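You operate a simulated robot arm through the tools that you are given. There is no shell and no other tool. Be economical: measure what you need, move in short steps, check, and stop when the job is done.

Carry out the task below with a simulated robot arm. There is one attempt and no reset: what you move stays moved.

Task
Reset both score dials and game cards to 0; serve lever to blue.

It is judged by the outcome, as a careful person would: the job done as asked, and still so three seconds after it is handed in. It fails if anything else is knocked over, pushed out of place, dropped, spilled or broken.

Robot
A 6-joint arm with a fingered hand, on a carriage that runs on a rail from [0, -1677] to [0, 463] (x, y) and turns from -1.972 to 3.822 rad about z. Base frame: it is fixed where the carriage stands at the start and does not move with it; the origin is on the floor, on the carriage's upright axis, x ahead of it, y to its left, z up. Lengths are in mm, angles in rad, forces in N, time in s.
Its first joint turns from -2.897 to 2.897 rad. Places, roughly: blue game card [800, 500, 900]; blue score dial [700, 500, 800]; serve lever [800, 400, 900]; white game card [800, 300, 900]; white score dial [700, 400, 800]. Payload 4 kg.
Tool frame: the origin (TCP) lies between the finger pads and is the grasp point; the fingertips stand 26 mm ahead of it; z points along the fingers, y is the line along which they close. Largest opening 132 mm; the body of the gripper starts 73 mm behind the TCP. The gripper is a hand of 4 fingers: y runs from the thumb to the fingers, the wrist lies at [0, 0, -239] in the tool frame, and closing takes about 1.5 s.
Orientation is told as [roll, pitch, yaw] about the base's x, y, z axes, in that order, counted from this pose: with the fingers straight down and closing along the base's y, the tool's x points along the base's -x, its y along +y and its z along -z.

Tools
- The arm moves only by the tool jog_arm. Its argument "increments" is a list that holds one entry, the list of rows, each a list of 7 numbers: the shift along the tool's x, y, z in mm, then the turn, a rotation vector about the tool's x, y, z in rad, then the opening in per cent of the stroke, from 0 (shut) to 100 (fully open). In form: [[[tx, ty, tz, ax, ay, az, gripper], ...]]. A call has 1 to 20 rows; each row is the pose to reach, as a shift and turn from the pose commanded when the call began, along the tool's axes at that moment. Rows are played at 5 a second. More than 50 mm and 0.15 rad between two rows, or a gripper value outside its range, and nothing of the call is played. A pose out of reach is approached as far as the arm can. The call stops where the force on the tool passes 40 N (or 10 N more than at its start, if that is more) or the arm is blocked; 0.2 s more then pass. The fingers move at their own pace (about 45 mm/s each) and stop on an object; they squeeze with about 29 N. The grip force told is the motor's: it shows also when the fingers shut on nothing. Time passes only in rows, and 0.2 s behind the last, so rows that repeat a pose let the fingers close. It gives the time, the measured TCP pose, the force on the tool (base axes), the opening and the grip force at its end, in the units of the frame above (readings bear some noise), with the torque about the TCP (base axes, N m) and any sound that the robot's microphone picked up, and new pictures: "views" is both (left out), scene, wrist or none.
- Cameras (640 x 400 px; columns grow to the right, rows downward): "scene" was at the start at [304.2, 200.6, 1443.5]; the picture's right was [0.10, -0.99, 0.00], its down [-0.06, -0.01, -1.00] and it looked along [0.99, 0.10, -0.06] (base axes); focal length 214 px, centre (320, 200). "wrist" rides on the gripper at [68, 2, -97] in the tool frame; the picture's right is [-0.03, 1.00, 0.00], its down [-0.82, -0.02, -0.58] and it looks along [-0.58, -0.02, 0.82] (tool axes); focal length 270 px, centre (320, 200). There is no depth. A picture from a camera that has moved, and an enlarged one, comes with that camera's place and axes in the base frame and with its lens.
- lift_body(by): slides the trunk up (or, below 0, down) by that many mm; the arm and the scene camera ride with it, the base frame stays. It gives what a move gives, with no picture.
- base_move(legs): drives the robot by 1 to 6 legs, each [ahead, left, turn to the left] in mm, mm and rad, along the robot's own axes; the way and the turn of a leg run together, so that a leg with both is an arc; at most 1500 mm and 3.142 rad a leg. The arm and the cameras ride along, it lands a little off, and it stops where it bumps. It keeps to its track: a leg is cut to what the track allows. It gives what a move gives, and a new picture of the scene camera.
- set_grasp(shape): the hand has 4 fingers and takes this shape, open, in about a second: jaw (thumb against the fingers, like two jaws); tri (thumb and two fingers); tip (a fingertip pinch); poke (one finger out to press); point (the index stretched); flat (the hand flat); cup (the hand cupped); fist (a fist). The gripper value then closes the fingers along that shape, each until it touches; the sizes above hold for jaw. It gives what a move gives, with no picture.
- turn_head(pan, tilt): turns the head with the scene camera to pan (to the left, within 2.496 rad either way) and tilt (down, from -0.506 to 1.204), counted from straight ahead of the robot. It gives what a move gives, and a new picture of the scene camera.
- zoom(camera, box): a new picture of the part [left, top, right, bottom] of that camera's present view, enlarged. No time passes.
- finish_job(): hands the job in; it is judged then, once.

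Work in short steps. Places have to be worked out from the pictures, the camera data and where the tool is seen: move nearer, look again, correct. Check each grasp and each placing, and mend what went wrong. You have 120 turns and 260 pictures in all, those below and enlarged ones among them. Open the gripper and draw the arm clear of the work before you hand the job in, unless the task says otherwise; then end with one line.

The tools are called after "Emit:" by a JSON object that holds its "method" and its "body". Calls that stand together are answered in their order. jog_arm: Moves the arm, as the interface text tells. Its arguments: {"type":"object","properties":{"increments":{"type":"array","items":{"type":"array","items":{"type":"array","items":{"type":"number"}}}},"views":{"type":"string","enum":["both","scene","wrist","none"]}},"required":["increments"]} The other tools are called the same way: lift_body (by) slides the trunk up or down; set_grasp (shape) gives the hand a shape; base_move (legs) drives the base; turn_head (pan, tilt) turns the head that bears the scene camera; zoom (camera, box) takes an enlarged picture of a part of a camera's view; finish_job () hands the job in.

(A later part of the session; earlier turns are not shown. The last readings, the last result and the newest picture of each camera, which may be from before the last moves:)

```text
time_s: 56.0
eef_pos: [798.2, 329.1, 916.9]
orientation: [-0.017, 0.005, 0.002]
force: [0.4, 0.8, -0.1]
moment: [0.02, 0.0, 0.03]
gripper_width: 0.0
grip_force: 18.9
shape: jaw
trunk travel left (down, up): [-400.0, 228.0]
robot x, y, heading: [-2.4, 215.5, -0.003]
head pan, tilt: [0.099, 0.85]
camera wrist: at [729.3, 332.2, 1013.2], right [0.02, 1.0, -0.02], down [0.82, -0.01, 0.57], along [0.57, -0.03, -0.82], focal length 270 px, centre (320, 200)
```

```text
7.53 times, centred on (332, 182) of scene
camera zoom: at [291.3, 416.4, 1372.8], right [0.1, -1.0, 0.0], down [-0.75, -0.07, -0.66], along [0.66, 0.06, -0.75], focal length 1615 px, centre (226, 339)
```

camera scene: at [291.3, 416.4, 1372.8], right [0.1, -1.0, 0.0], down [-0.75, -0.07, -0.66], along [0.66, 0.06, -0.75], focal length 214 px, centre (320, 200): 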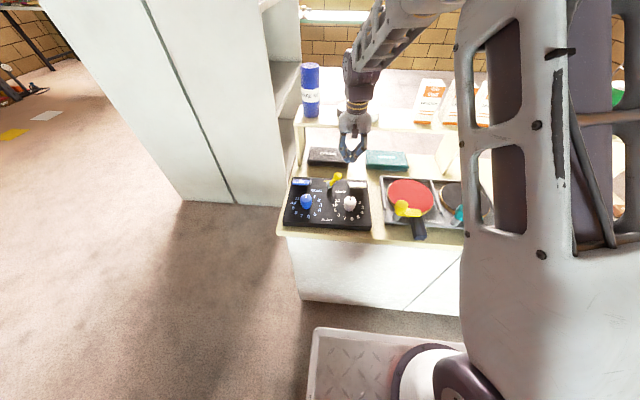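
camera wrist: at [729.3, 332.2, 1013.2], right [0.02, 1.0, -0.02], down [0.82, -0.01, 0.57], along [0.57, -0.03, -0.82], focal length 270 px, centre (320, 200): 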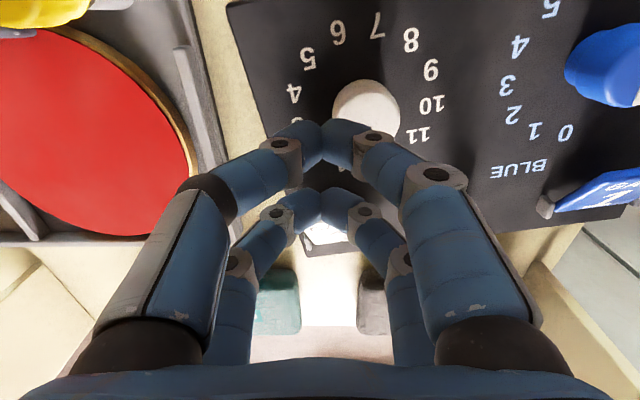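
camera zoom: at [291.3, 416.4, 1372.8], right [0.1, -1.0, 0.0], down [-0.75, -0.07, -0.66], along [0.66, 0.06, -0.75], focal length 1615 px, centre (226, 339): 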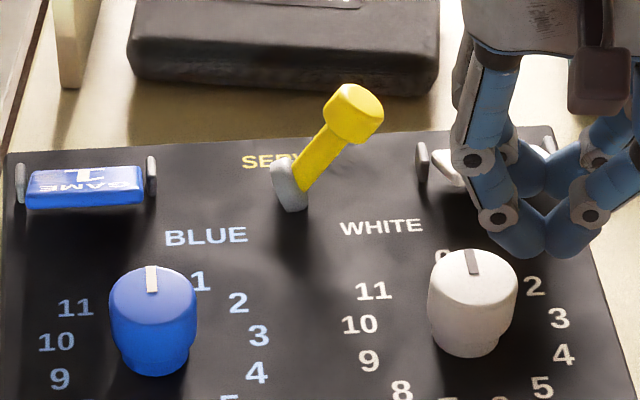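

Card centre is ≈y 345; I shift slightly left, lower so tips are ≈867, then advance in small steps.

Emit:
{"method": "jog_arm", "body": {"increments": [[[0, 6, 12, 0, 0, 0, 0], [0, 6, 24, 0, 0, 0, 0], [-10, 6, 24, 0, 0, 0, 0], [-18, 6, 24, 0, 0, 0, 0], [-26, 6, 24, 0, 0, 0, 0], [-26, 6, 24, 0, 0, 0, 0]]], "views": "wrist"}}

Emit:
{"method": "zoom", "body": {"camera": "scene", "box": [290, 155, 375, 208]}}

```text
time_s: 57.4
eef_pos: [822.9, 335.6, 890.7]
orientation: [-0.018, 0.008, 0.003]
force: [-4.9, 0.5, 3.3]
moment: [0.03, 0.08, -0.01]
gripper_width: 0.0
grip_force: 29.4
shape: jaw
trunk travel left (down, up): [-400.0, 228.0]
robot x, y, heading: [-3.8, 219.7, -0.002]
head pan, tilt: [0.099, 0.85]
camera wrist: at [754.5, 338.6, 988.6], right [0.02, 1.0, -0.02], down [0.82, -0.01, 0.57], along [0.57, -0.03, -0.82], focal length 270 px, centre (320, 200)
```

wrist: 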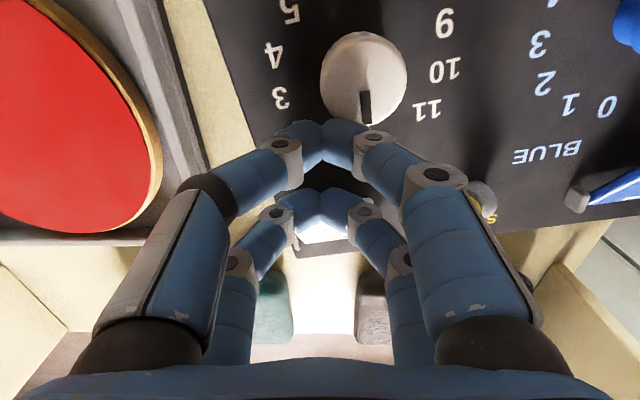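

```text
7.53 times, centred on (332, 182) of scene
camera zoom: at [291.1, 416.5, 1372.9], right [0.1, -1.0, 0.0], down [-0.75, -0.07, -0.66], along [0.66, 0.06, -0.75], focal length 1615 px, centre (226, 339)
```

zoom: 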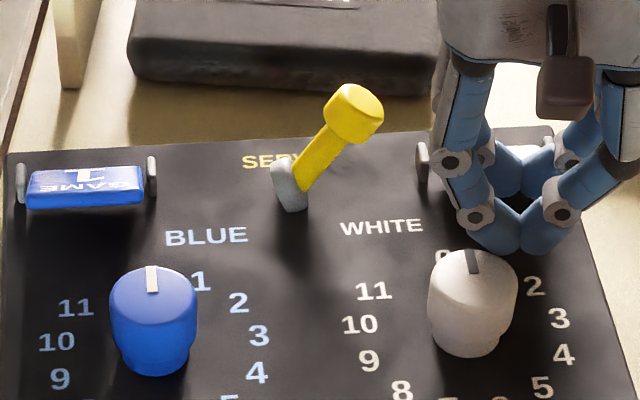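

Light contact force and the panel has not moved; the card seems to be swinging up. I continue in small steps.

Emit:
{"method": "jog_arm", "body": {"increments": [[[-5, 1, -3, 0, 0, 0, 0], [-10, 2, -6, 0, 0, 0, 0], [-14, 2, -8, 0, 0, 0, 0], [-14, 2, -8, 0, 0, 0, 0]]], "views": "wrist"}}

Emit:
{"method": "zoom", "body": {"camera": "scene", "box": [290, 155, 375, 208]}}

Emit:
{"method": "zoom", "body": {"camera": "wrist", "box": [270, 140, 390, 260]}}

```text
time_s: 58.4
eef_pos: [836.8, 337.2, 899.6]
orientation: [-0.017, 0.005, 0.001]
force: [-12.4, 0.1, 11.0]
moment: [-0.05, 0.08, -0.01]
gripper_width: 0.0
grip_force: 28.8
shape: jaw
trunk travel left (down, up): [-400.0, 228.0]
robot x, y, heading: [-0.9, 217.7, -0.0]
head pan, tilt: [0.099, 0.85]
camera wrist: at [768.4, 340.1, 997.3], right [0.02, 1.0, -0.02], down [0.82, -0.01, 0.57], along [0.57, -0.03, -0.82], focal length 270 px, centre (320, 200)
```

wrist: 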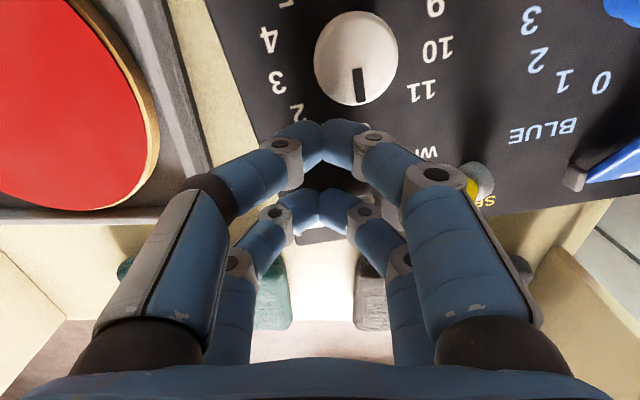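

```text
7.53 times, centred on (332, 182) of scene
camera zoom: at [290.5, 416.3, 1373.1], right [0.1, -1.0, 0.0], down [-0.75, -0.07, -0.66], along [0.66, 0.06, -0.75], focal length 1615 px, centre (226, 339)
```

zoom: 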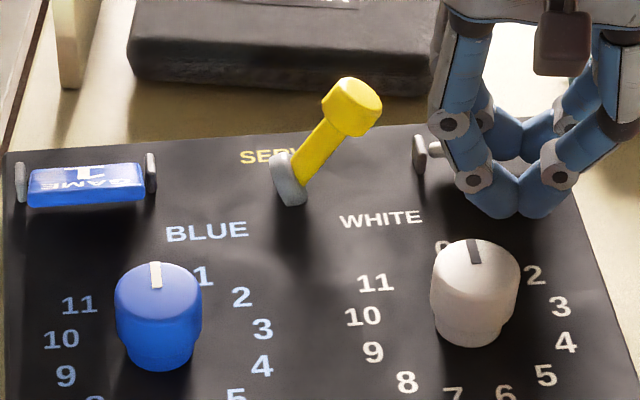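

```text
3.33 times, centred on (330, 200) of wrist
camera zoom: at [768.4, 340.1, 997.3], right [0.02, 1.0, -0.02], down [0.82, -0.01, 0.57], along [0.57, -0.03, -0.82], focal length 901 px, centre (287, 200)
```

zoom: 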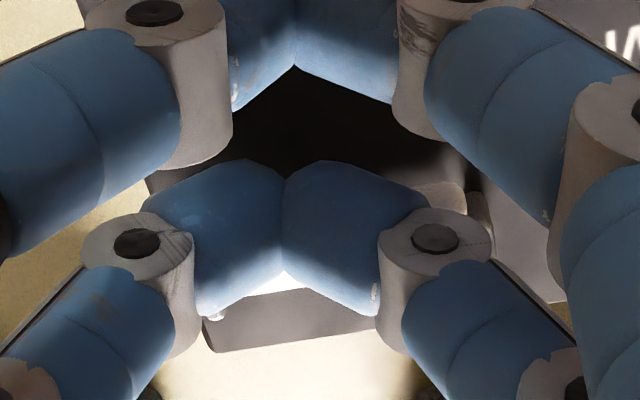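

Forces rise with an upward part: the fingers are pressing on top of the card. I raise and look.

Emit:
{"method": "jog_arm", "body": {"increments": [[[3, 0, -15, 0, 0, 0, 0], [10, 0, -50, 0, 0, 0, 50], [40, 0, -80, 0, 0, 0, 100], [70, 0, -90, 0, 0, 0, 100], [70, 0, -90, 0, 0, 0, 100], [70, 0, -90, 0, 0, 0, 100]]], "views": "wrist"}}

Emit:
{"method": "zoom", "body": {"camera": "wrist", "box": [230, 130, 430, 255]}}

Emit:
{"method": "zoom", "body": {"camera": "scene", "box": [290, 155, 375, 208]}}

```text
time_s: 59.8
eef_pos: [768.1, 339.3, 989.4]
orientation: [-0.014, 0.005, 0.003]
force: [0.1, 0.0, -0.4]
moment: [0.0, 0.0, 0.01]
gripper_width: 91.2
grip_force: 0.1
shape: jaw
trunk travel left (down, up): [-400.0, 228.0]
robot x, y, heading: [-0.5, 218.9, 0.001]
head pan, tilt: [0.099, 0.85]
camera wrist: at [700.0, 341.8, 1086.8], right [0.02, 1.0, -0.02], down [0.82, -0.01, 0.57], along [0.57, -0.03, -0.82], focal length 270 px, centre (320, 200)
```

wrist: 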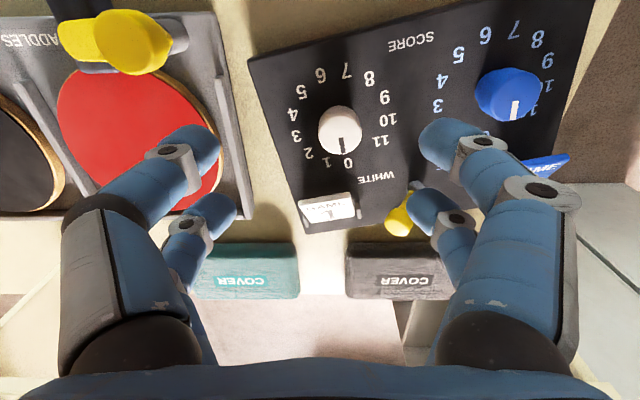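

```text
3.20 times, centred on (330, 192) of wrist
camera zoom: at [700.0, 341.8, 1086.8], right [0.02, 1.0, -0.02], down [0.82, -0.01, 0.57], along [0.57, -0.03, -0.82], focal length 865 px, centre (288, 224)
```

zoom: 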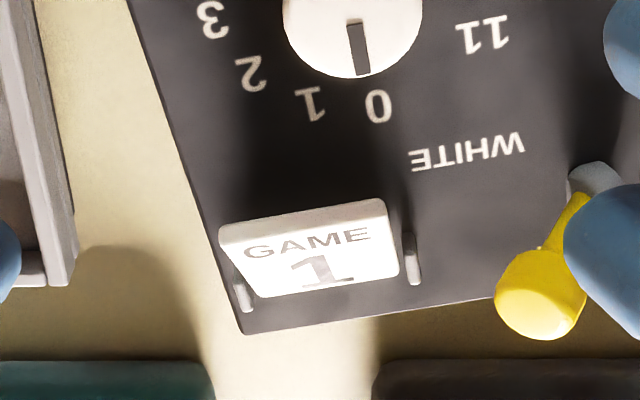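

```text
7.53 times, centred on (332, 182) of scene
camera zoom: at [291.3, 416.4, 1372.8], right [0.1, -1.0, 0.0], down [-0.75, -0.07, -0.66], along [0.66, 0.06, -0.75], focal length 1615 px, centre (226, 339)
```

zoom: 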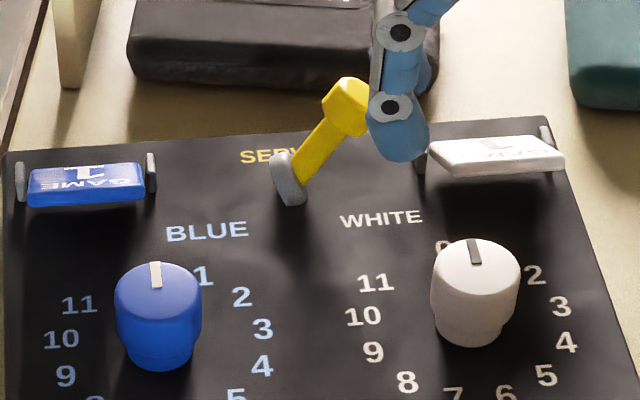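

The image at contact shows the card had actually swung up to ≈60°, with finger friction resisting; it fell back on retreat. I'll follow the card edge's arc (up and forward). First the approach, closed hand, in front of the card.

Emit:
{"method": "jog_arm", "body": {"increments": [[[-15, 1, 20, 0, 0, 0, 50], [-37, 1, 40, 0, 0, 0, 0], [-37, 1, 60, 0, 0, 0, 0], [-37, 1, 60, 0, 0, 0, 0], [-37, 1, 60, 0, 0, 0, 0], [-37, 1, 80, 0, 0, 0, 0], [-37, 1, 95, 0, 0, 0, 0]]], "views": "wrist"}}

Emit:
{"method": "zoom", "body": {"camera": "wrist", "box": [270, 140, 390, 260]}}

Emit:
{"method": "zoom", "body": {"camera": "scene", "box": [290, 155, 375, 208]}}

```text
time_s: 61.4
eef_pos: [804.8, 338.1, 894.5]
orientation: [-0.016, 0.005, 0.002]
force: [-0.9, -0.4, 0.7]
moment: [-0.01, -0.01, 0.0]
gripper_width: 0.0
grip_force: 28.5
shape: jaw
trunk travel left (down, up): [-400.0, 228.0]
robot x, y, heading: [0.9, 217.2, -0.004]
head pan, tilt: [0.099, 0.85]
camera wrist: at [735.7, 341.3, 991.8], right [0.02, 1.0, -0.02], down [0.82, -0.01, 0.57], along [0.57, -0.03, -0.82], focal length 270 px, centre (320, 200)
```

wrist: 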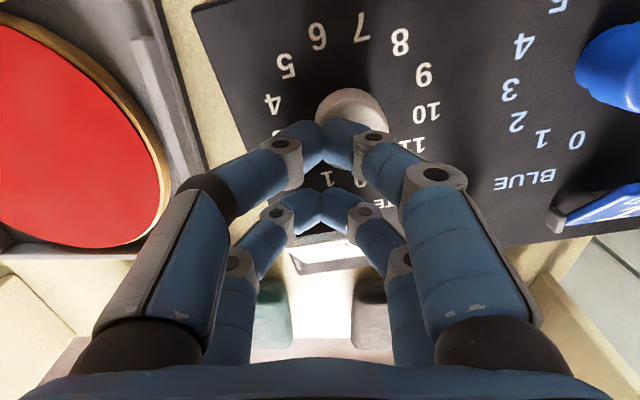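

```text
3.33 times, centred on (330, 200) of wrist
camera zoom: at [735.7, 341.3, 991.8], right [0.02, 1.0, -0.02], down [0.82, -0.01, 0.57], along [0.57, -0.03, -0.82], focal length 901 px, centre (287, 200)
```

zoom: 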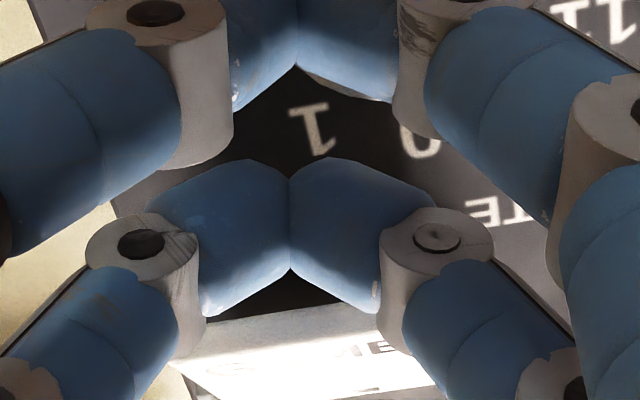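

```text
7.53 times, centred on (332, 182) of scene
camera zoom: at [291.2, 416.4, 1372.9], right [0.1, -1.0, 0.0], down [-0.75, -0.07, -0.66], along [0.66, 0.06, -0.75], focal length 1615 px, centre (226, 339)
```

zoom: 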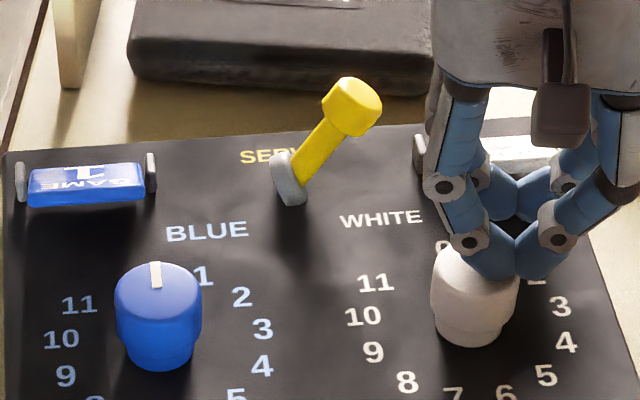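

The rear fingertips are ≈10 mm short of the card edge. I advance and follow the arc to about 75°.

Emit:
{"method": "jog_arm", "body": {"increments": [[[-6, 0, 2, 0, 0, 0, 0], [-11, 0, 0, 0, 0, 0, 0], [-17, 0, -8, 0, 0, 0, 0], [-25, 0, -16, 0, 0, 0, 0], [-34, 0, -22, 0, 0, 0, 0], [-45, 0, -26, 0, 0, 0, 0], [-45, 0, -26, 0, 0, 0, 0]]], "views": "wrist"}}

Emit:
{"method": "zoom", "body": {"camera": "wrist", "box": [250, 140, 410, 300]}}

Emit:
{"method": "zoom", "body": {"camera": "scene", "box": [290, 155, 375, 208]}}

```text
time_s: 63.0
eef_pos: [850.8, 337.1, 920.6]
orientation: [-0.014, 0.004, 0.001]
force: [0.1, 0.4, -0.2]
moment: [0.02, -0.05, 0.0]
gripper_width: 0.1
grip_force: 29.7
shape: jaw
trunk travel left (down, up): [-400.0, 228.0]
robot x, y, heading: [0.6, 220.3, -0.005]
head pan, tilt: [0.099, 0.85]
camera wrist: at [781.4, 341.8, 1017.8], right [0.02, 1.0, -0.02], down [0.82, -0.01, 0.57], along [0.57, -0.03, -0.82], focal length 270 px, centre (320, 200)
```

wrist: 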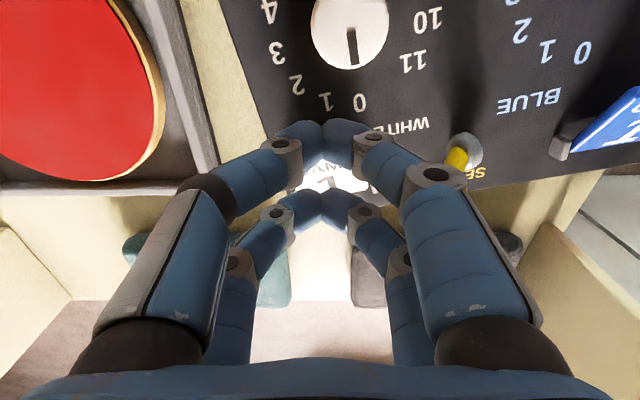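

```text
2.50 times, centred on (330, 220) of wrist
camera zoom: at [781.4, 341.8, 1017.8], right [0.02, 1.0, -0.02], down [0.82, -0.01, 0.57], along [0.57, -0.03, -0.82], focal length 676 px, centre (295, 150)
```

zoom: 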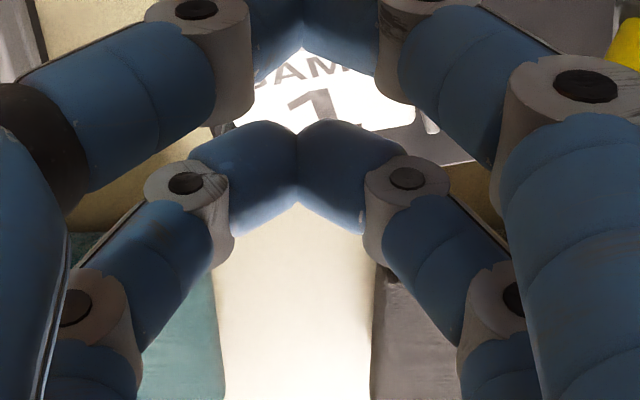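

```text
7.53 times, centred on (332, 182) of scene
camera zoom: at [291.3, 416.4, 1372.8], right [0.1, -1.0, 0.0], down [-0.75, -0.07, -0.66], along [0.66, 0.06, -0.75], focal length 1615 px, centre (226, 339)
```

zoom: 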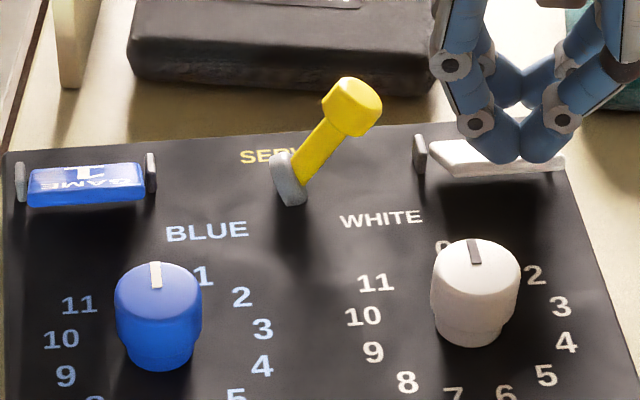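

The fingers slid over the edge. I'll instead pitch the hand forward so the fingertips can go under the near edge and lift. First retreat and pitch.

Emit:
{"method": "jog_arm", "body": {"increments": [[[15, 1, -20, 0, 0, 0, 0], [30, 1, -40, 0, -0.14, 0, 0], [50, 2, -45, 0, -0.28, 0, 0], [60, 2, -45, 0, -0.42, 0, 0], [60, 2, -45, 0, -0.56, 0, 0], [60, 2, -45, 0, -0.7, 0, 0], [60, 2, -45, 0, -0.7, 0, 0]]], "views": "wrist"}}

Emit:
{"method": "zoom", "body": {"camera": "scene", "box": [290, 135, 390, 205]}}

```text
time_s: 64.6
eef_pos: [790.3, 341.2, 965.6]
orientation: [-0.017, -0.693, 0.005]
force: [1.1, 0.7, 0.4]
moment: [-0.04, 0.03, 0.0]
gripper_width: 0.0
grip_force: 29.3
shape: jaw
out of reach, approached as far as the arm can: row 6
trunk travel left (down, up): [-400.0, 228.0]
robot x, y, heading: [-3.7, 214.0, 0.002]
head pan, tilt: [0.099, 0.85]
camera wrist: at [674.3, 343.5, 996.0], right [0.03, 1.0, 0.0], down [0.26, -0.01, 0.97], along [0.97, -0.02, -0.26], focal length 270 px, centre (320, 200)
```

wrist: 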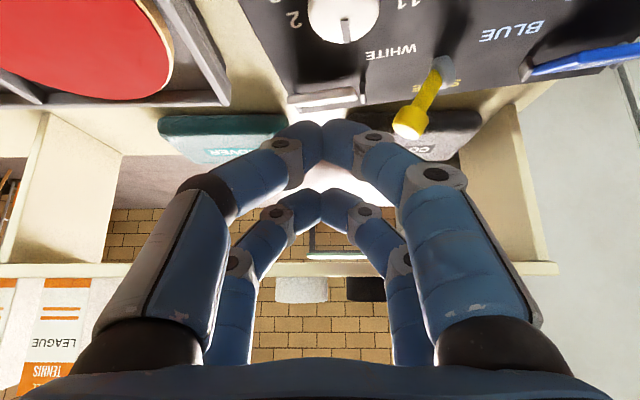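

```text
5.71 times, centred on (340, 170) of scene
camera zoom: at [291.3, 416.5, 1372.8], right [0.1, -1.0, 0.0], down [-0.75, -0.07, -0.66], along [0.66, 0.06, -0.75], focal length 1226 px, centre (206, 371)
```

zoom: 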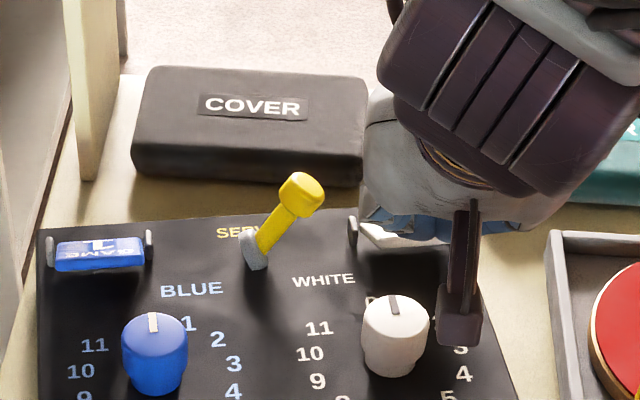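

This near-horizontal view shows the card's profile; I zoom on it.

Emit:
{"method": "zoom", "body": {"camera": "wrist", "box": [260, 40, 460, 165]}}

```text
3.20 times, centred on (360, 102) of wrist
camera zoom: at [674.3, 343.5, 996.0], right [0.03, 1.0, 0.0], down [0.26, -0.01, 0.97], along [0.97, -0.02, -0.26], focal length 865 px, centre (192, 512)
```

zoom: 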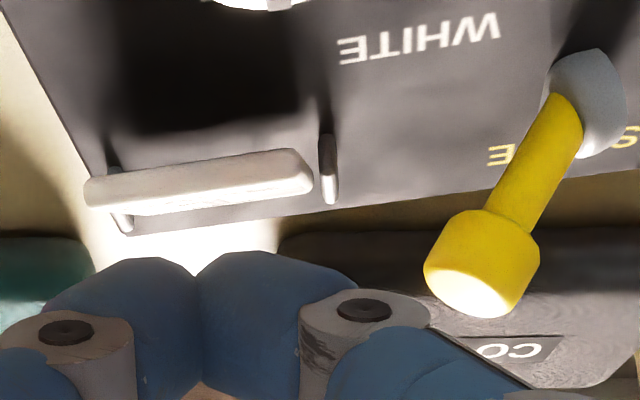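

The near edge spans z≈865–876, tilted ≈30°. A single finger is better for getting under it: I set the poke shape and pitch a bit more.

Emit:
{"method": "set_grasp", "body": {"shape": "poke"}}

Emit:
{"method": "jog_arm", "body": {"increments": [[[10, 0, -10, 0, -0.1, 0, 100], [10, 0, -10, 0, -0.2, 0, 100], [10, 0, -10, 0, -0.2, 0, 100]]]}}

Emit:
{"method": "zoom", "body": {"camera": "wrist", "box": [220, 20, 420, 220]}}

Emit:
{"method": "zoom", "body": {"camera": "scene", "box": [290, 135, 390, 205]}}

```text
time_s: 65.5
eef_pos: [789.2, 340.8, 965.8]
orientation: [-0.015, -0.691, 0.0]
force: [0.4, 0.4, 0.5]
moment: [0.04, -0.01, -0.03]
gripper_width: 0.4
grip_force: 0.1
shape: poke
trunk travel left (down, up): [-400.0, 228.0]
robot x, y, heading: [-0.8, 217.3, -0.001]
head pan, tilt: [0.099, 0.85]
```

```text
time_s: 66.3
eef_pos: [775.3, 342.2, 967.4]
orientation: [-0.026, -0.896, 0.023]
force: [0.0, -0.9, -0.6]
moment: [-0.01, 0.02, 0.0]
gripper_width: 0.0
grip_force: 0.1
shape: poke
trunk travel left (down, up): [-400.0, 228.0]
robot x, y, heading: [-1.5, 216.8, -0.002]
head pan, tilt: [0.099, 0.85]
camera scene: at [291.3, 416.4, 1372.8], right [0.1, -1.0, 0.0], down [-0.75, -0.07, -0.66], along [0.66, 0.06, -0.75], focal length 214 px, centre (320, 200)
camera wrist: at [656.6, 343.0, 974.1], right [0.01, 1.0, 0.0], down [0.06, 0.0, 1.0], along [1.0, -0.01, -0.06], focal length 270 px, centre (320, 200)
```

scene: 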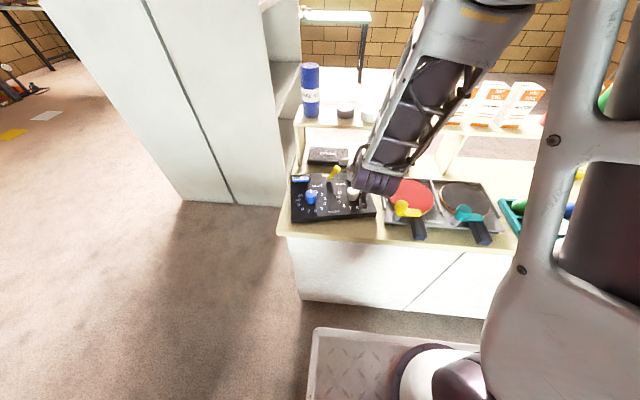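
wrist: 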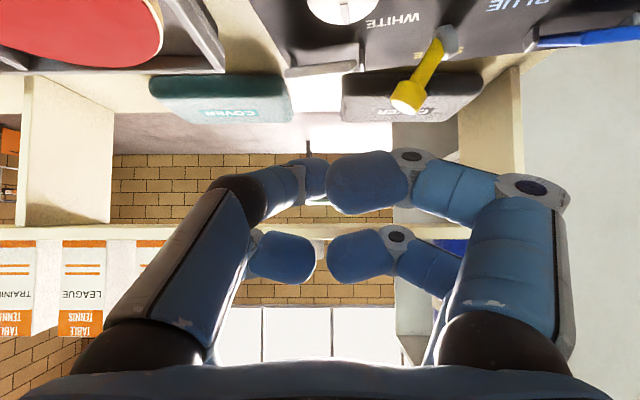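

```text
2.00 times, centred on (320, 120) of wrist
camera zoom: at [656.6, 343.0, 974.1], right [0.01, 1.0, 0.0], down [0.06, 0.0, 1.0], along [1.0, -0.01, -0.06], focal length 541 px, centre (320, 360)
```

zoom: 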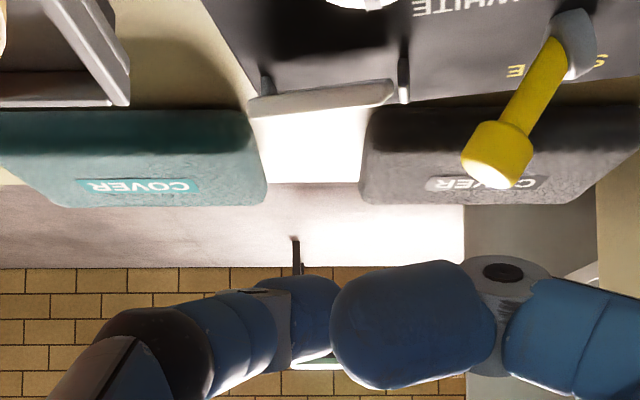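

```text
5.71 times, centred on (340, 170) of scene
camera zoom: at [291.3, 416.4, 1372.8], right [0.1, -1.0, 0.0], down [-0.75, -0.07, -0.66], along [0.66, 0.06, -0.75], focal length 1226 px, centre (206, 371)
```

zoom: 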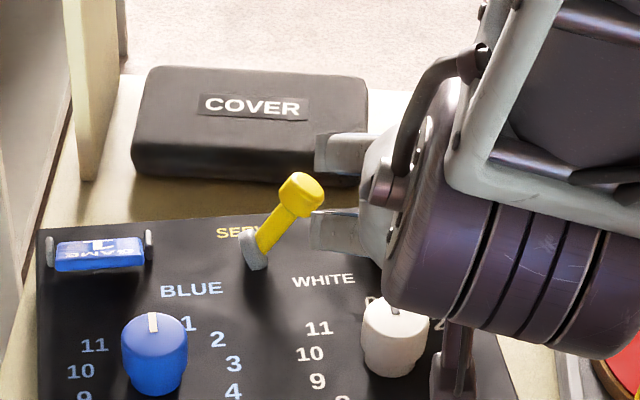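

Card near edge is at ≈(845, 342, 862–871), tilt ≈30°. The poke tip is ≈23 mm below the TCP. I bring the finger in front of the left part of the card, still 20 mm high.

Emit:
{"method": "jog_arm", "body": {"increments": [[[2, 7, 25, 0, 0, 0, 100], [4, 14, 50, 0, 0, 0, 100], [6, 20, 70, 0, 0, 0, 100], [10, 22, 78, 0, 0, 0, 100], [10, 22, 78, 0, 0, 0, 100]]], "views": "wrist"}}

Emit:
{"method": "zoom", "body": {"camera": "wrist", "box": [220, 60, 420, 220]}}

Emit:
{"method": "zoom", "body": {"camera": "scene", "box": [290, 135, 390, 205]}}

```text
time_s: 67.5
eef_pos: [830.4, 363.1, 909.8]
orientation: [-0.028, -0.893, 0.024]
force: [1.0, -0.6, -0.2]
moment: [0.0, -0.02, -0.01]
gripper_width: 0.2
grip_force: 0.1
shape: poke
trunk travel left (down, up): [-400.0, 228.0]
robot x, y, heading: [-2.3, 217.4, -0.002]
head pan, tilt: [0.099, 0.85]
camera wrist: at [711.5, 364.3, 917.4], right [0.01, 1.0, 0.0], down [0.06, 0.0, 1.0], along [1.0, -0.01, -0.06], focal length 270 px, centre (320, 200)
```

wrist: 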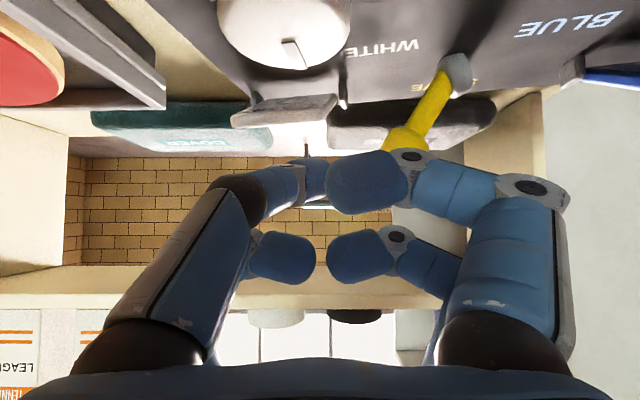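

```text
2.50 times, centred on (320, 140) of wrist
camera zoom: at [711.5, 364.3, 917.4], right [0.01, 1.0, 0.0], down [0.06, 0.0, 1.0], along [1.0, -0.01, -0.06], focal length 676 px, centre (320, 350)
```

zoom: 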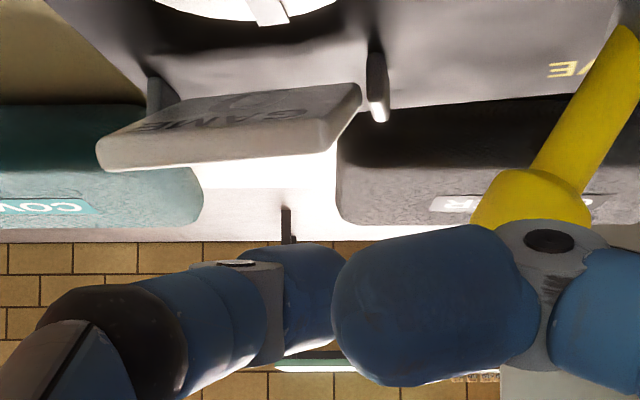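

```text
5.71 times, centred on (340, 170) of scene
camera zoom: at [291.3, 416.4, 1372.9], right [0.1, -1.0, 0.0], down [-0.75, -0.07, -0.66], along [0.66, 0.06, -0.75], focal length 1226 px, centre (206, 371)
```

zoom: 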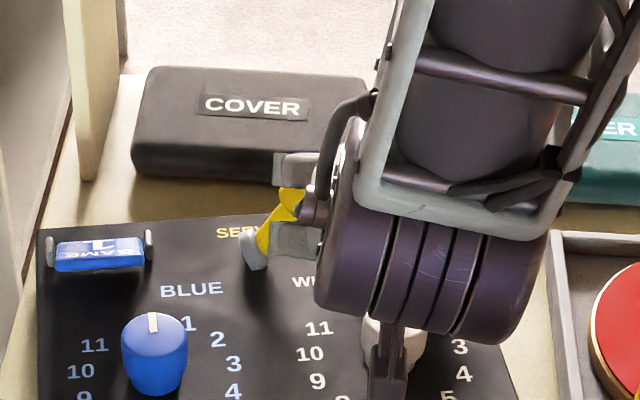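

The underside of the card shows its "0" face, so the flip direction is right. I shift slightly right and lower the fingertip to below the near edge.

Emit:
{"method": "jog_arm", "body": {"increments": [[[5, -4, 13, 0, 0, 0, 100], [15, -4, 20, 0, 0, 0, 100], [25, -4, 28, 0, 0, 0, 100], [35, -4, 36, 0, 0, 0, 100], [35, -4, 36, 0, 0, 0, 100]]], "views": "wrist"}}

Emit:
{"method": "zoom", "body": {"camera": "wrist", "box": [220, 60, 420, 220]}}

Emit:
{"method": "zoom", "body": {"camera": "scene", "box": [290, 135, 390, 205]}}

```text
time_s: 68.3
eef_pos: [841.3, 359.0, 882.6]
orientation: [-0.021, -0.919, 0.018]
force: [-5.6, -0.6, 23.2]
moment: [-0.02, -0.17, 0.01]
gripper_width: 0.0
grip_force: 0.1
shape: poke
trunk travel left (down, up): [-400.0, 228.0]
robot x, y, heading: [-0.6, 216.0, -0.003]
head pan, tilt: [0.099, 0.85]
stopped in row 4: the force on the tool passed its limit at 51 N (the readings are from after the stop); the commanded pose is now the measured one
camera wrist: at [722.3, 360.0, 887.7], right [0.02, 1.0, 0.01], down [0.04, -0.01, 1.0], along [1.0, -0.01, -0.04], focal length 270 px, centre (320, 200)
```

wrist: 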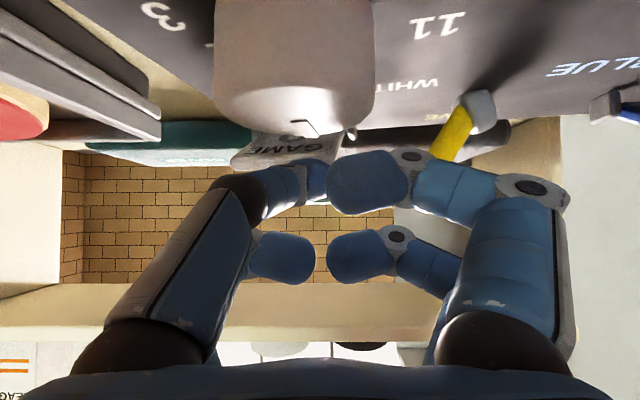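

```text
2.50 times, centred on (320, 140) of wrist
camera zoom: at [722.3, 360.0, 887.7], right [0.02, 1.0, 0.01], down [0.04, -0.01, 1.0], along [1.0, -0.01, -0.04], focal length 676 px, centre (320, 350)
```

zoom: 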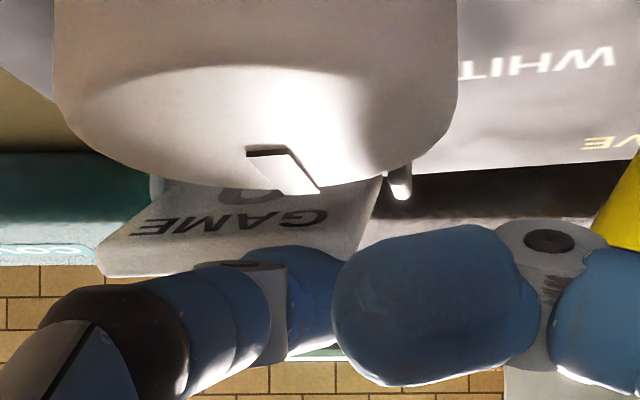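

```text
5.71 times, centred on (340, 170) of scene
camera zoom: at [290.2, 416.0, 1373.3], right [0.1, -1.0, 0.0], down [-0.75, -0.07, -0.66], along [0.66, 0.06, -0.75], focal length 1226 px, centre (206, 371)
```

zoom: 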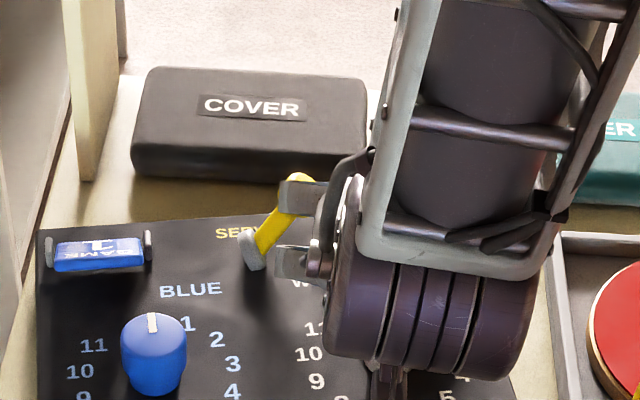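

The fingertip came down on the card's edge, so it reaches further forward than I assumed. I lift, back off 15 mm and lower again.

Emit:
{"method": "jog_arm", "body": {"increments": [[[-9, 0, -8, 0, 0, 0, 100], [0, 0, -21, 0, 0, 0, 100], [10, 0, -13, 0, 0, 0, 100], [19, 0, -6, 0, 0, 0, 100], [27, 0, 1, 0, 0, 0, 100], [27, 0, 1, 0, 0, 0, 100]]], "views": "wrist"}}

Emit:
{"method": "zoom", "body": {"camera": "wrist", "box": [220, 60, 420, 220]}}

```text
time_s: 69.4
eef_pos: [826.8, 358.6, 872.6]
orientation: [-0.018, -0.922, 0.014]
force: [-1.0, 3.1, 11.3]
moment: [0.16, 0.32, -0.06]
gripper_width: 0.0
grip_force: 0.1
shape: poke
trunk travel left (down, up): [-400.0, 228.0]
robot x, y, heading: [-2.8, 213.3, -0.002]
head pan, tilt: [0.099, 0.85]
stopped in row 5: the force on the tool passed its limit at 57 N (the readings are from after the stop); the commanded pose is now the measured one
camera wrist: at [707.8, 359.9, 875.6], right [0.02, 1.0, 0.01], down [0.03, -0.01, 1.0], along [1.0, -0.02, -0.03], focal length 270 px, centre (320, 200)
```

wrist: 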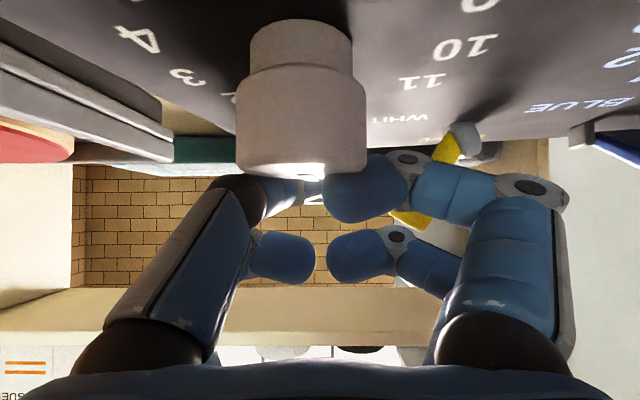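

```text
2.50 times, centred on (320, 140) of wrist
camera zoom: at [707.8, 359.9, 875.6], right [0.02, 1.0, 0.01], down [0.03, -0.01, 1.0], along [1.0, -0.02, -0.03], focal length 676 px, centre (320, 350)
```

zoom: 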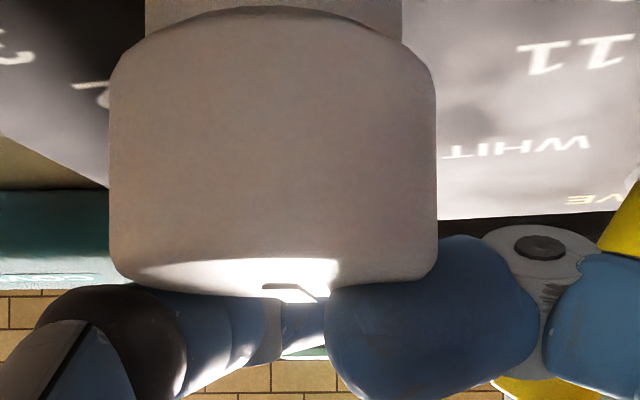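

The curled finger now touches the dial from above; this route is too cramped. I retreat upward, return to a vertical closed hand, and will come in at y≈320 (clear of the dial), moving up and forward together.

Emit:
{"method": "jog_arm", "body": {"increments": [[[-24, 0, -18, 0, 0, 0, 100], [-48, 0, -36, 0, 0, 0, 100], [-56, 0, -60, 0, 0.1, 0, 100], [-50, -8, -72, 0, 0.24, 0, 100], [-46, -16, -76, 0, 0.38, 0, 100], [-46, -24, -76, 0, 0.52, 0, 100], [-46, -30, -76, 0, 0.66, 0, 100], [-46, -34, -76, 0, 0.8, 0, 100], [-46, -38, -76, 0, 0.92, 0, 100], [-46, -38, -76, 0, 0.92, 0, 100]]], "views": "wrist"}}

Emit:
{"method": "zoom", "body": {"camera": "scene", "box": [278, 150, 398, 235]}}

Emit:
{"method": "zoom", "body": {"camera": "wrist", "box": [270, 60, 430, 180]}}

```text
time_s: 71.6
eef_pos: [793.2, 321.8, 953.3]
orientation: [-0.013, 0.002, -0.002]
force: [0.0, -0.1, -0.7]
moment: [0.0, -0.01, 0.0]
gripper_width: 0.1
grip_force: 0.1
shape: poke
out of reach, approached as far as the arm can: row 6
trunk travel left (down, up): [-400.0, 228.0]
robot x, y, heading: [3.2, 220.4, -0.004]
head pan, tilt: [0.099, 0.85]
camera wrist: at [724.5, 323.7, 1050.3], right [0.03, 1.0, -0.01], down [0.82, -0.02, 0.58], along [0.58, -0.03, -0.82], focal length 270 px, centre (320, 200)
```

wrist: 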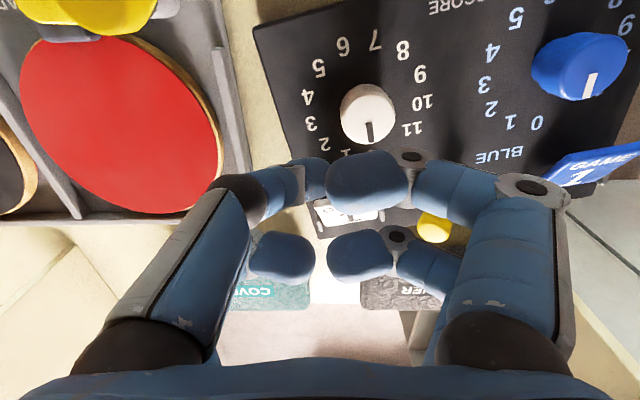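

```text
4.71 times, centred on (338, 192) of scene
camera zoom: at [291.4, 416.1, 1372.9], right [0.1, -1.0, 0.0], down [-0.75, -0.07, -0.66], along [0.66, 0.06, -0.75], focal length 1009 px, centre (235, 235)
```

zoom: 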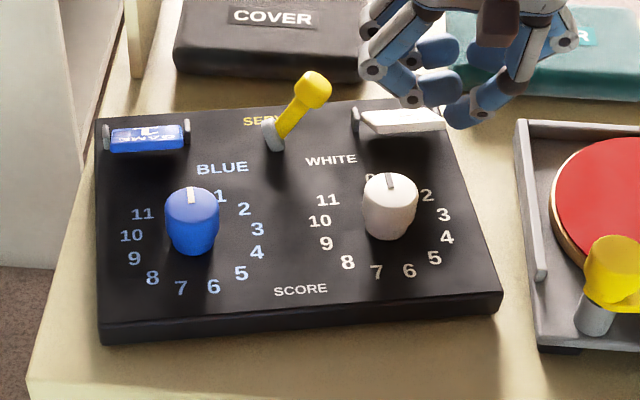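

```text
3.33 times, centred on (350, 120) of wrist
camera zoom: at [724.5, 323.7, 1050.3], right [0.03, 1.0, -0.01], down [0.82, -0.02, 0.58], along [0.58, -0.03, -0.82], focal length 901 px, centre (220, 467)
```

zoom: 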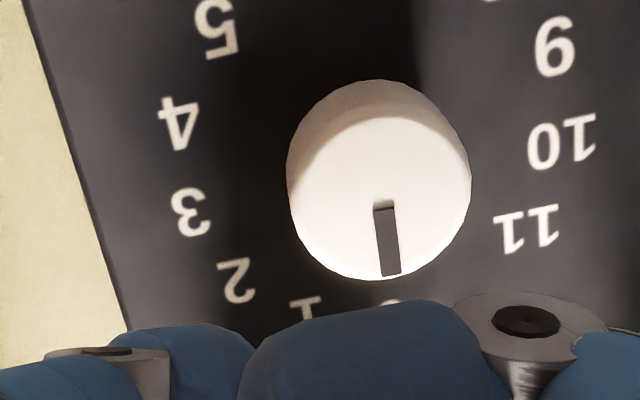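

Both dials still read 0. I close the hand and descend in front of the card's right part, clear of the dial.

Emit:
{"method": "jog_arm", "body": {"increments": [[[0, -1, 0, 0, 0, 0, 0], [-5, -2, 10, 0, 0, 0, 0], [-10, -2, 20, 0, 0, 0, 0], [-10, -2, 30, 0, 0, 0, 0], [-10, -2, 50, 0, 0, 0, 0], [-10, -2, 65, 0, 0, 0, 0], [-10, -2, 76, 0, 0, 0, 0], [-10, -2, 76, 0, 0, 0, 0]]], "views": "wrist"}}

Emit:
{"method": "zoom", "body": {"camera": "wrist", "box": [260, 130, 400, 270]}}

Emit:
{"method": "zoom", "body": {"camera": "scene", "box": [278, 150, 398, 235]}}

```text
time_s: 73.4
eef_pos: [802.0, 316.5, 877.4]
orientation: [-0.012, 0.001, -0.005]
force: [-2.4, -7.3, 19.8]
moment: [0.26, 0.34, 0.22]
gripper_width: 0.1
grip_force: 29.3
shape: jaw
trunk travel left (down, up): [-400.0, 228.0]
robot x, y, heading: [-1.5, 217.7, -0.001]
head pan, tilt: [0.099, 0.85]
camera wrist: at [733.7, 319.6, 975.5], right [0.03, 1.0, -0.01], down [0.82, -0.02, 0.58], along [0.58, -0.03, -0.82], focal length 270 px, centre (320, 200)
```

wrist: 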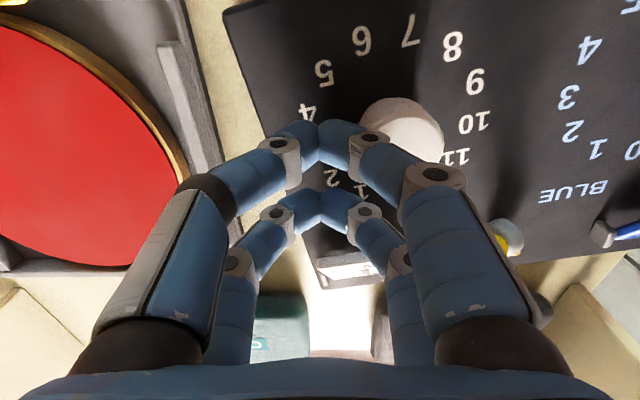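

```text
2.86 times, centred on (330, 200) of wrist
camera zoom: at [733.7, 319.6, 975.5], right [0.03, 1.0, -0.01], down [0.82, -0.02, 0.58], along [0.58, -0.03, -0.82], focal length 772 px, centre (291, 200)
```

zoom: 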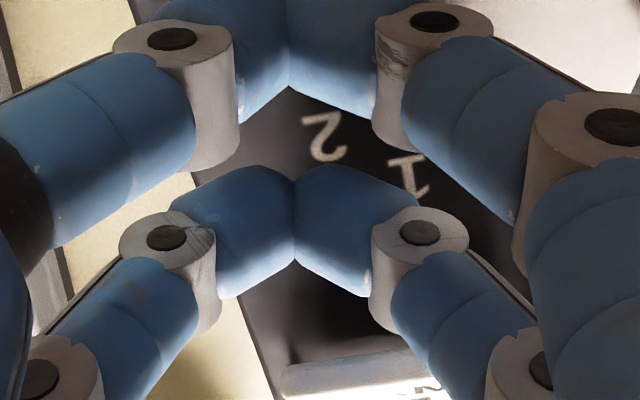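

```text
4.71 times, centred on (338, 192) of scene
camera zoom: at [290.8, 415.5, 1373.2], right [0.1, -1.0, 0.0], down [-0.75, -0.07, -0.66], along [0.66, 0.06, -0.75], focal length 1009 px, centre (235, 235)
```

zoom: 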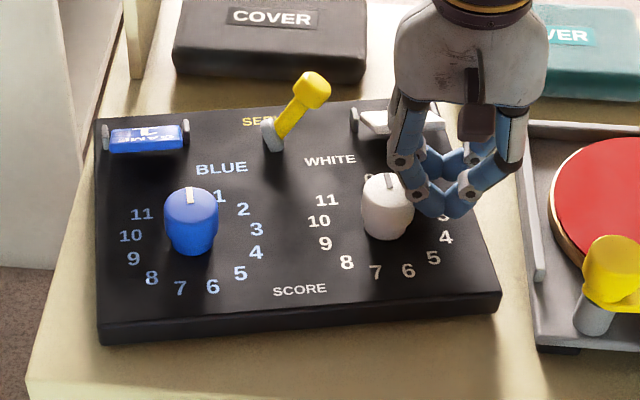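

The front knuckle rests on the dial's edge. I raise clear and try the "tip" shape to see whether only one finger pair stays extended.

Emit:
{"method": "jog_arm", "body": {"increments": [[[0, 0, -30, 0, 0, 0, 0], [0, 0, -70, 0, 0, 0, 0], [0, 20, -100, 0, 0, 0, 0]]], "views": "none"}}

Emit:
{"method": "set_grasp", "body": {"shape": "tip"}}

Emit:
{"method": "jog_arm", "body": {"increments": [[[0, 0, 0, 0, 0, 0, 40], [0, 0, 0, 0, 0, 0, 10], [0, 0, 0, 0, 0, 0, 10], [0, 0, 0, 0, 0, 0, 10], [0, 0, 0, 0, 0, 0, 10], [0, 0, 0, 0, 0, 0, 10]]], "views": "wrist"}}

Emit:
{"method": "zoom", "body": {"camera": "scene", "box": [278, 120, 398, 205]}}

```text
time_s: 74.2
eef_pos: [804.3, 339.7, 978.0]
orientation: [-0.012, 0.003, -0.005]
force: [0.5, 0.4, -0.1]
moment: [0.02, 0.03, 0.01]
gripper_width: 0.0
grip_force: 28.9
shape: jaw
trunk travel left (down, up): [-400.0, 228.0]
robot x, y, heading: [2.2, 216.6, -0.006]
head pan, tilt: [0.099, 0.85]
```

```text
time_s: 75.1
eef_pos: [804.0, 339.6, 977.2]
orientation: [-0.011, 0.002, -0.001]
force: [0.2, -0.4, 0.4]
moment: [0.0, 0.03, 0.01]
gripper_width: 131.9
grip_force: 0.0
shape: tip
trunk travel left (down, up): [-400.0, 228.0]
robot x, y, heading: [1.8, 217.0, -0.002]
head pan, tilt: [0.099, 0.85]
```

```text
time_s: 76.5
eef_pos: [804.2, 340.4, 978.2]
orientation: [-0.015, 0.002, -0.001]
force: [-0.5, -0.2, 0.0]
moment: [-0.01, 0.0, 0.01]
gripper_width: 13.8
grip_force: 0.2
shape: tip
trunk travel left (down, up): [-400.0, 228.0]
robot x, y, heading: [2.1, 215.7, -0.009]
head pan, tilt: [0.099, 0.85]
camera wrist: at [734.6, 342.3, 1074.1], right [0.03, 1.0, -0.01], down [0.82, -0.02, 0.58], along [0.58, -0.03, -0.82], focal length 270 px, centre (320, 200)
```

wrist: 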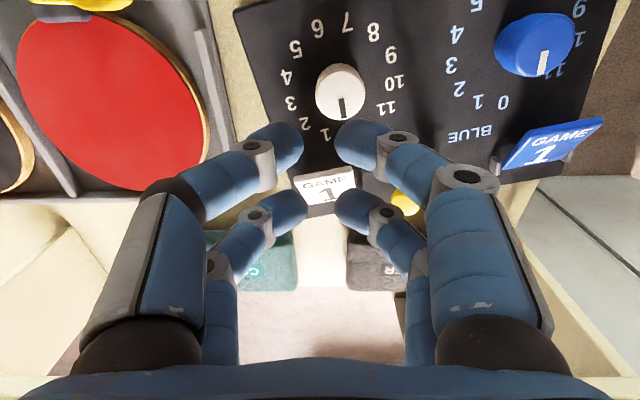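

```text
4.71 times, centred on (338, 162) of scene
camera zoom: at [291.5, 416.1, 1372.8], right [0.1, -1.0, 0.0], down [-0.75, -0.07, -0.66], along [0.66, 0.06, -0.75], focal length 1009 px, centre (235, 376)
```

zoom: 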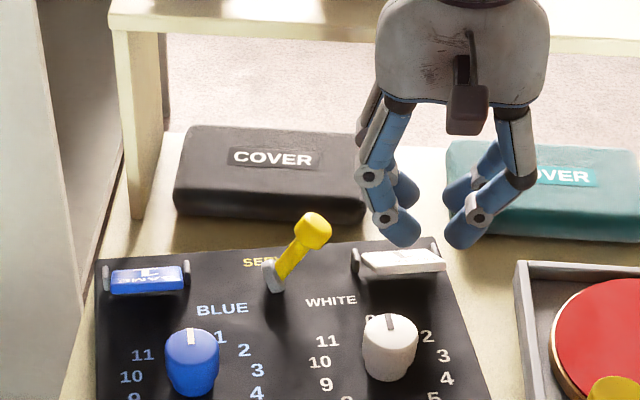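

"tip" keeps all fingers out. I try "point".

Emit:
{"method": "set_grasp", "body": {"shape": "point"}}

Emit:
{"method": "jog_arm", "body": {"increments": [[[0, 0, 0, 0, 0, 0, 100], [0, 0, 0, 0, 0, 0, 100]]], "views": "wrist"}}

Emit:
{"method": "zoom", "body": {"camera": "scene", "box": [278, 120, 398, 205]}}

```text
time_s: 77.4
eef_pos: [802.8, 340.2, 977.3]
orientation: [-0.013, 0.002, -0.001]
force: [-0.3, 0.4, -0.4]
moment: [-0.01, -0.01, 0.03]
gripper_width: 0.0
grip_force: 0.1
shape: point
trunk travel left (down, up): [-400.0, 228.0]
robot x, y, heading: [-3.2, 218.2, -0.005]
head pan, tilt: [0.099, 0.85]
```

```text
time_s: 78.0
eef_pos: [804.2, 339.6, 977.2]
orientation: [-0.011, 0.002, -0.003]
force: [-0.3, -0.1, 0.2]
moment: [-0.01, -0.04, 0.04]
gripper_width: 0.0
grip_force: 0.1
shape: point
trunk travel left (down, up): [-400.0, 228.0]
robot x, y, heading: [-0.3, 215.7, -0.001]
head pan, tilt: [0.099, 0.85]
camera wrist: at [734.6, 342.3, 1074.2], right [0.03, 1.0, -0.01], down [0.82, -0.02, 0.58], along [0.58, -0.03, -0.82], focal length 270 px, centre (320, 200)
```

wrist: 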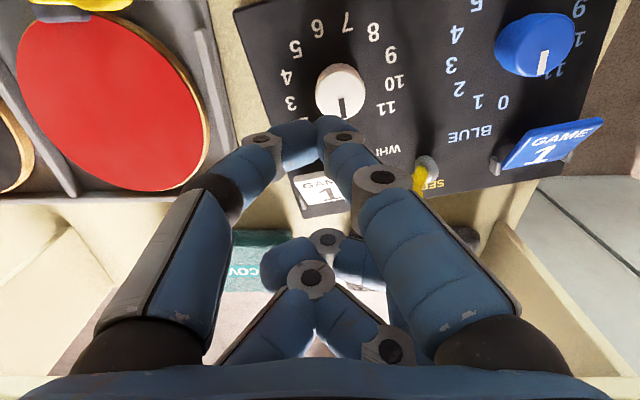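

```text
4.71 times, centred on (338, 162) of scene
camera zoom: at [291.5, 416.1, 1372.8], right [0.1, -1.0, 0.0], down [-0.75, -0.07, -0.66], along [0.66, 0.06, -0.75], focal length 1009 px, centre (235, 376)
```

zoom: 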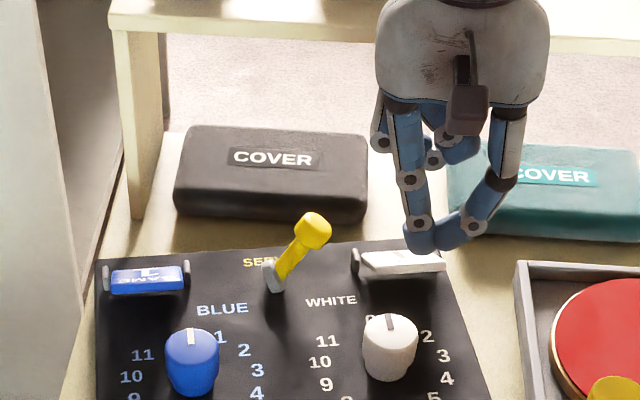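

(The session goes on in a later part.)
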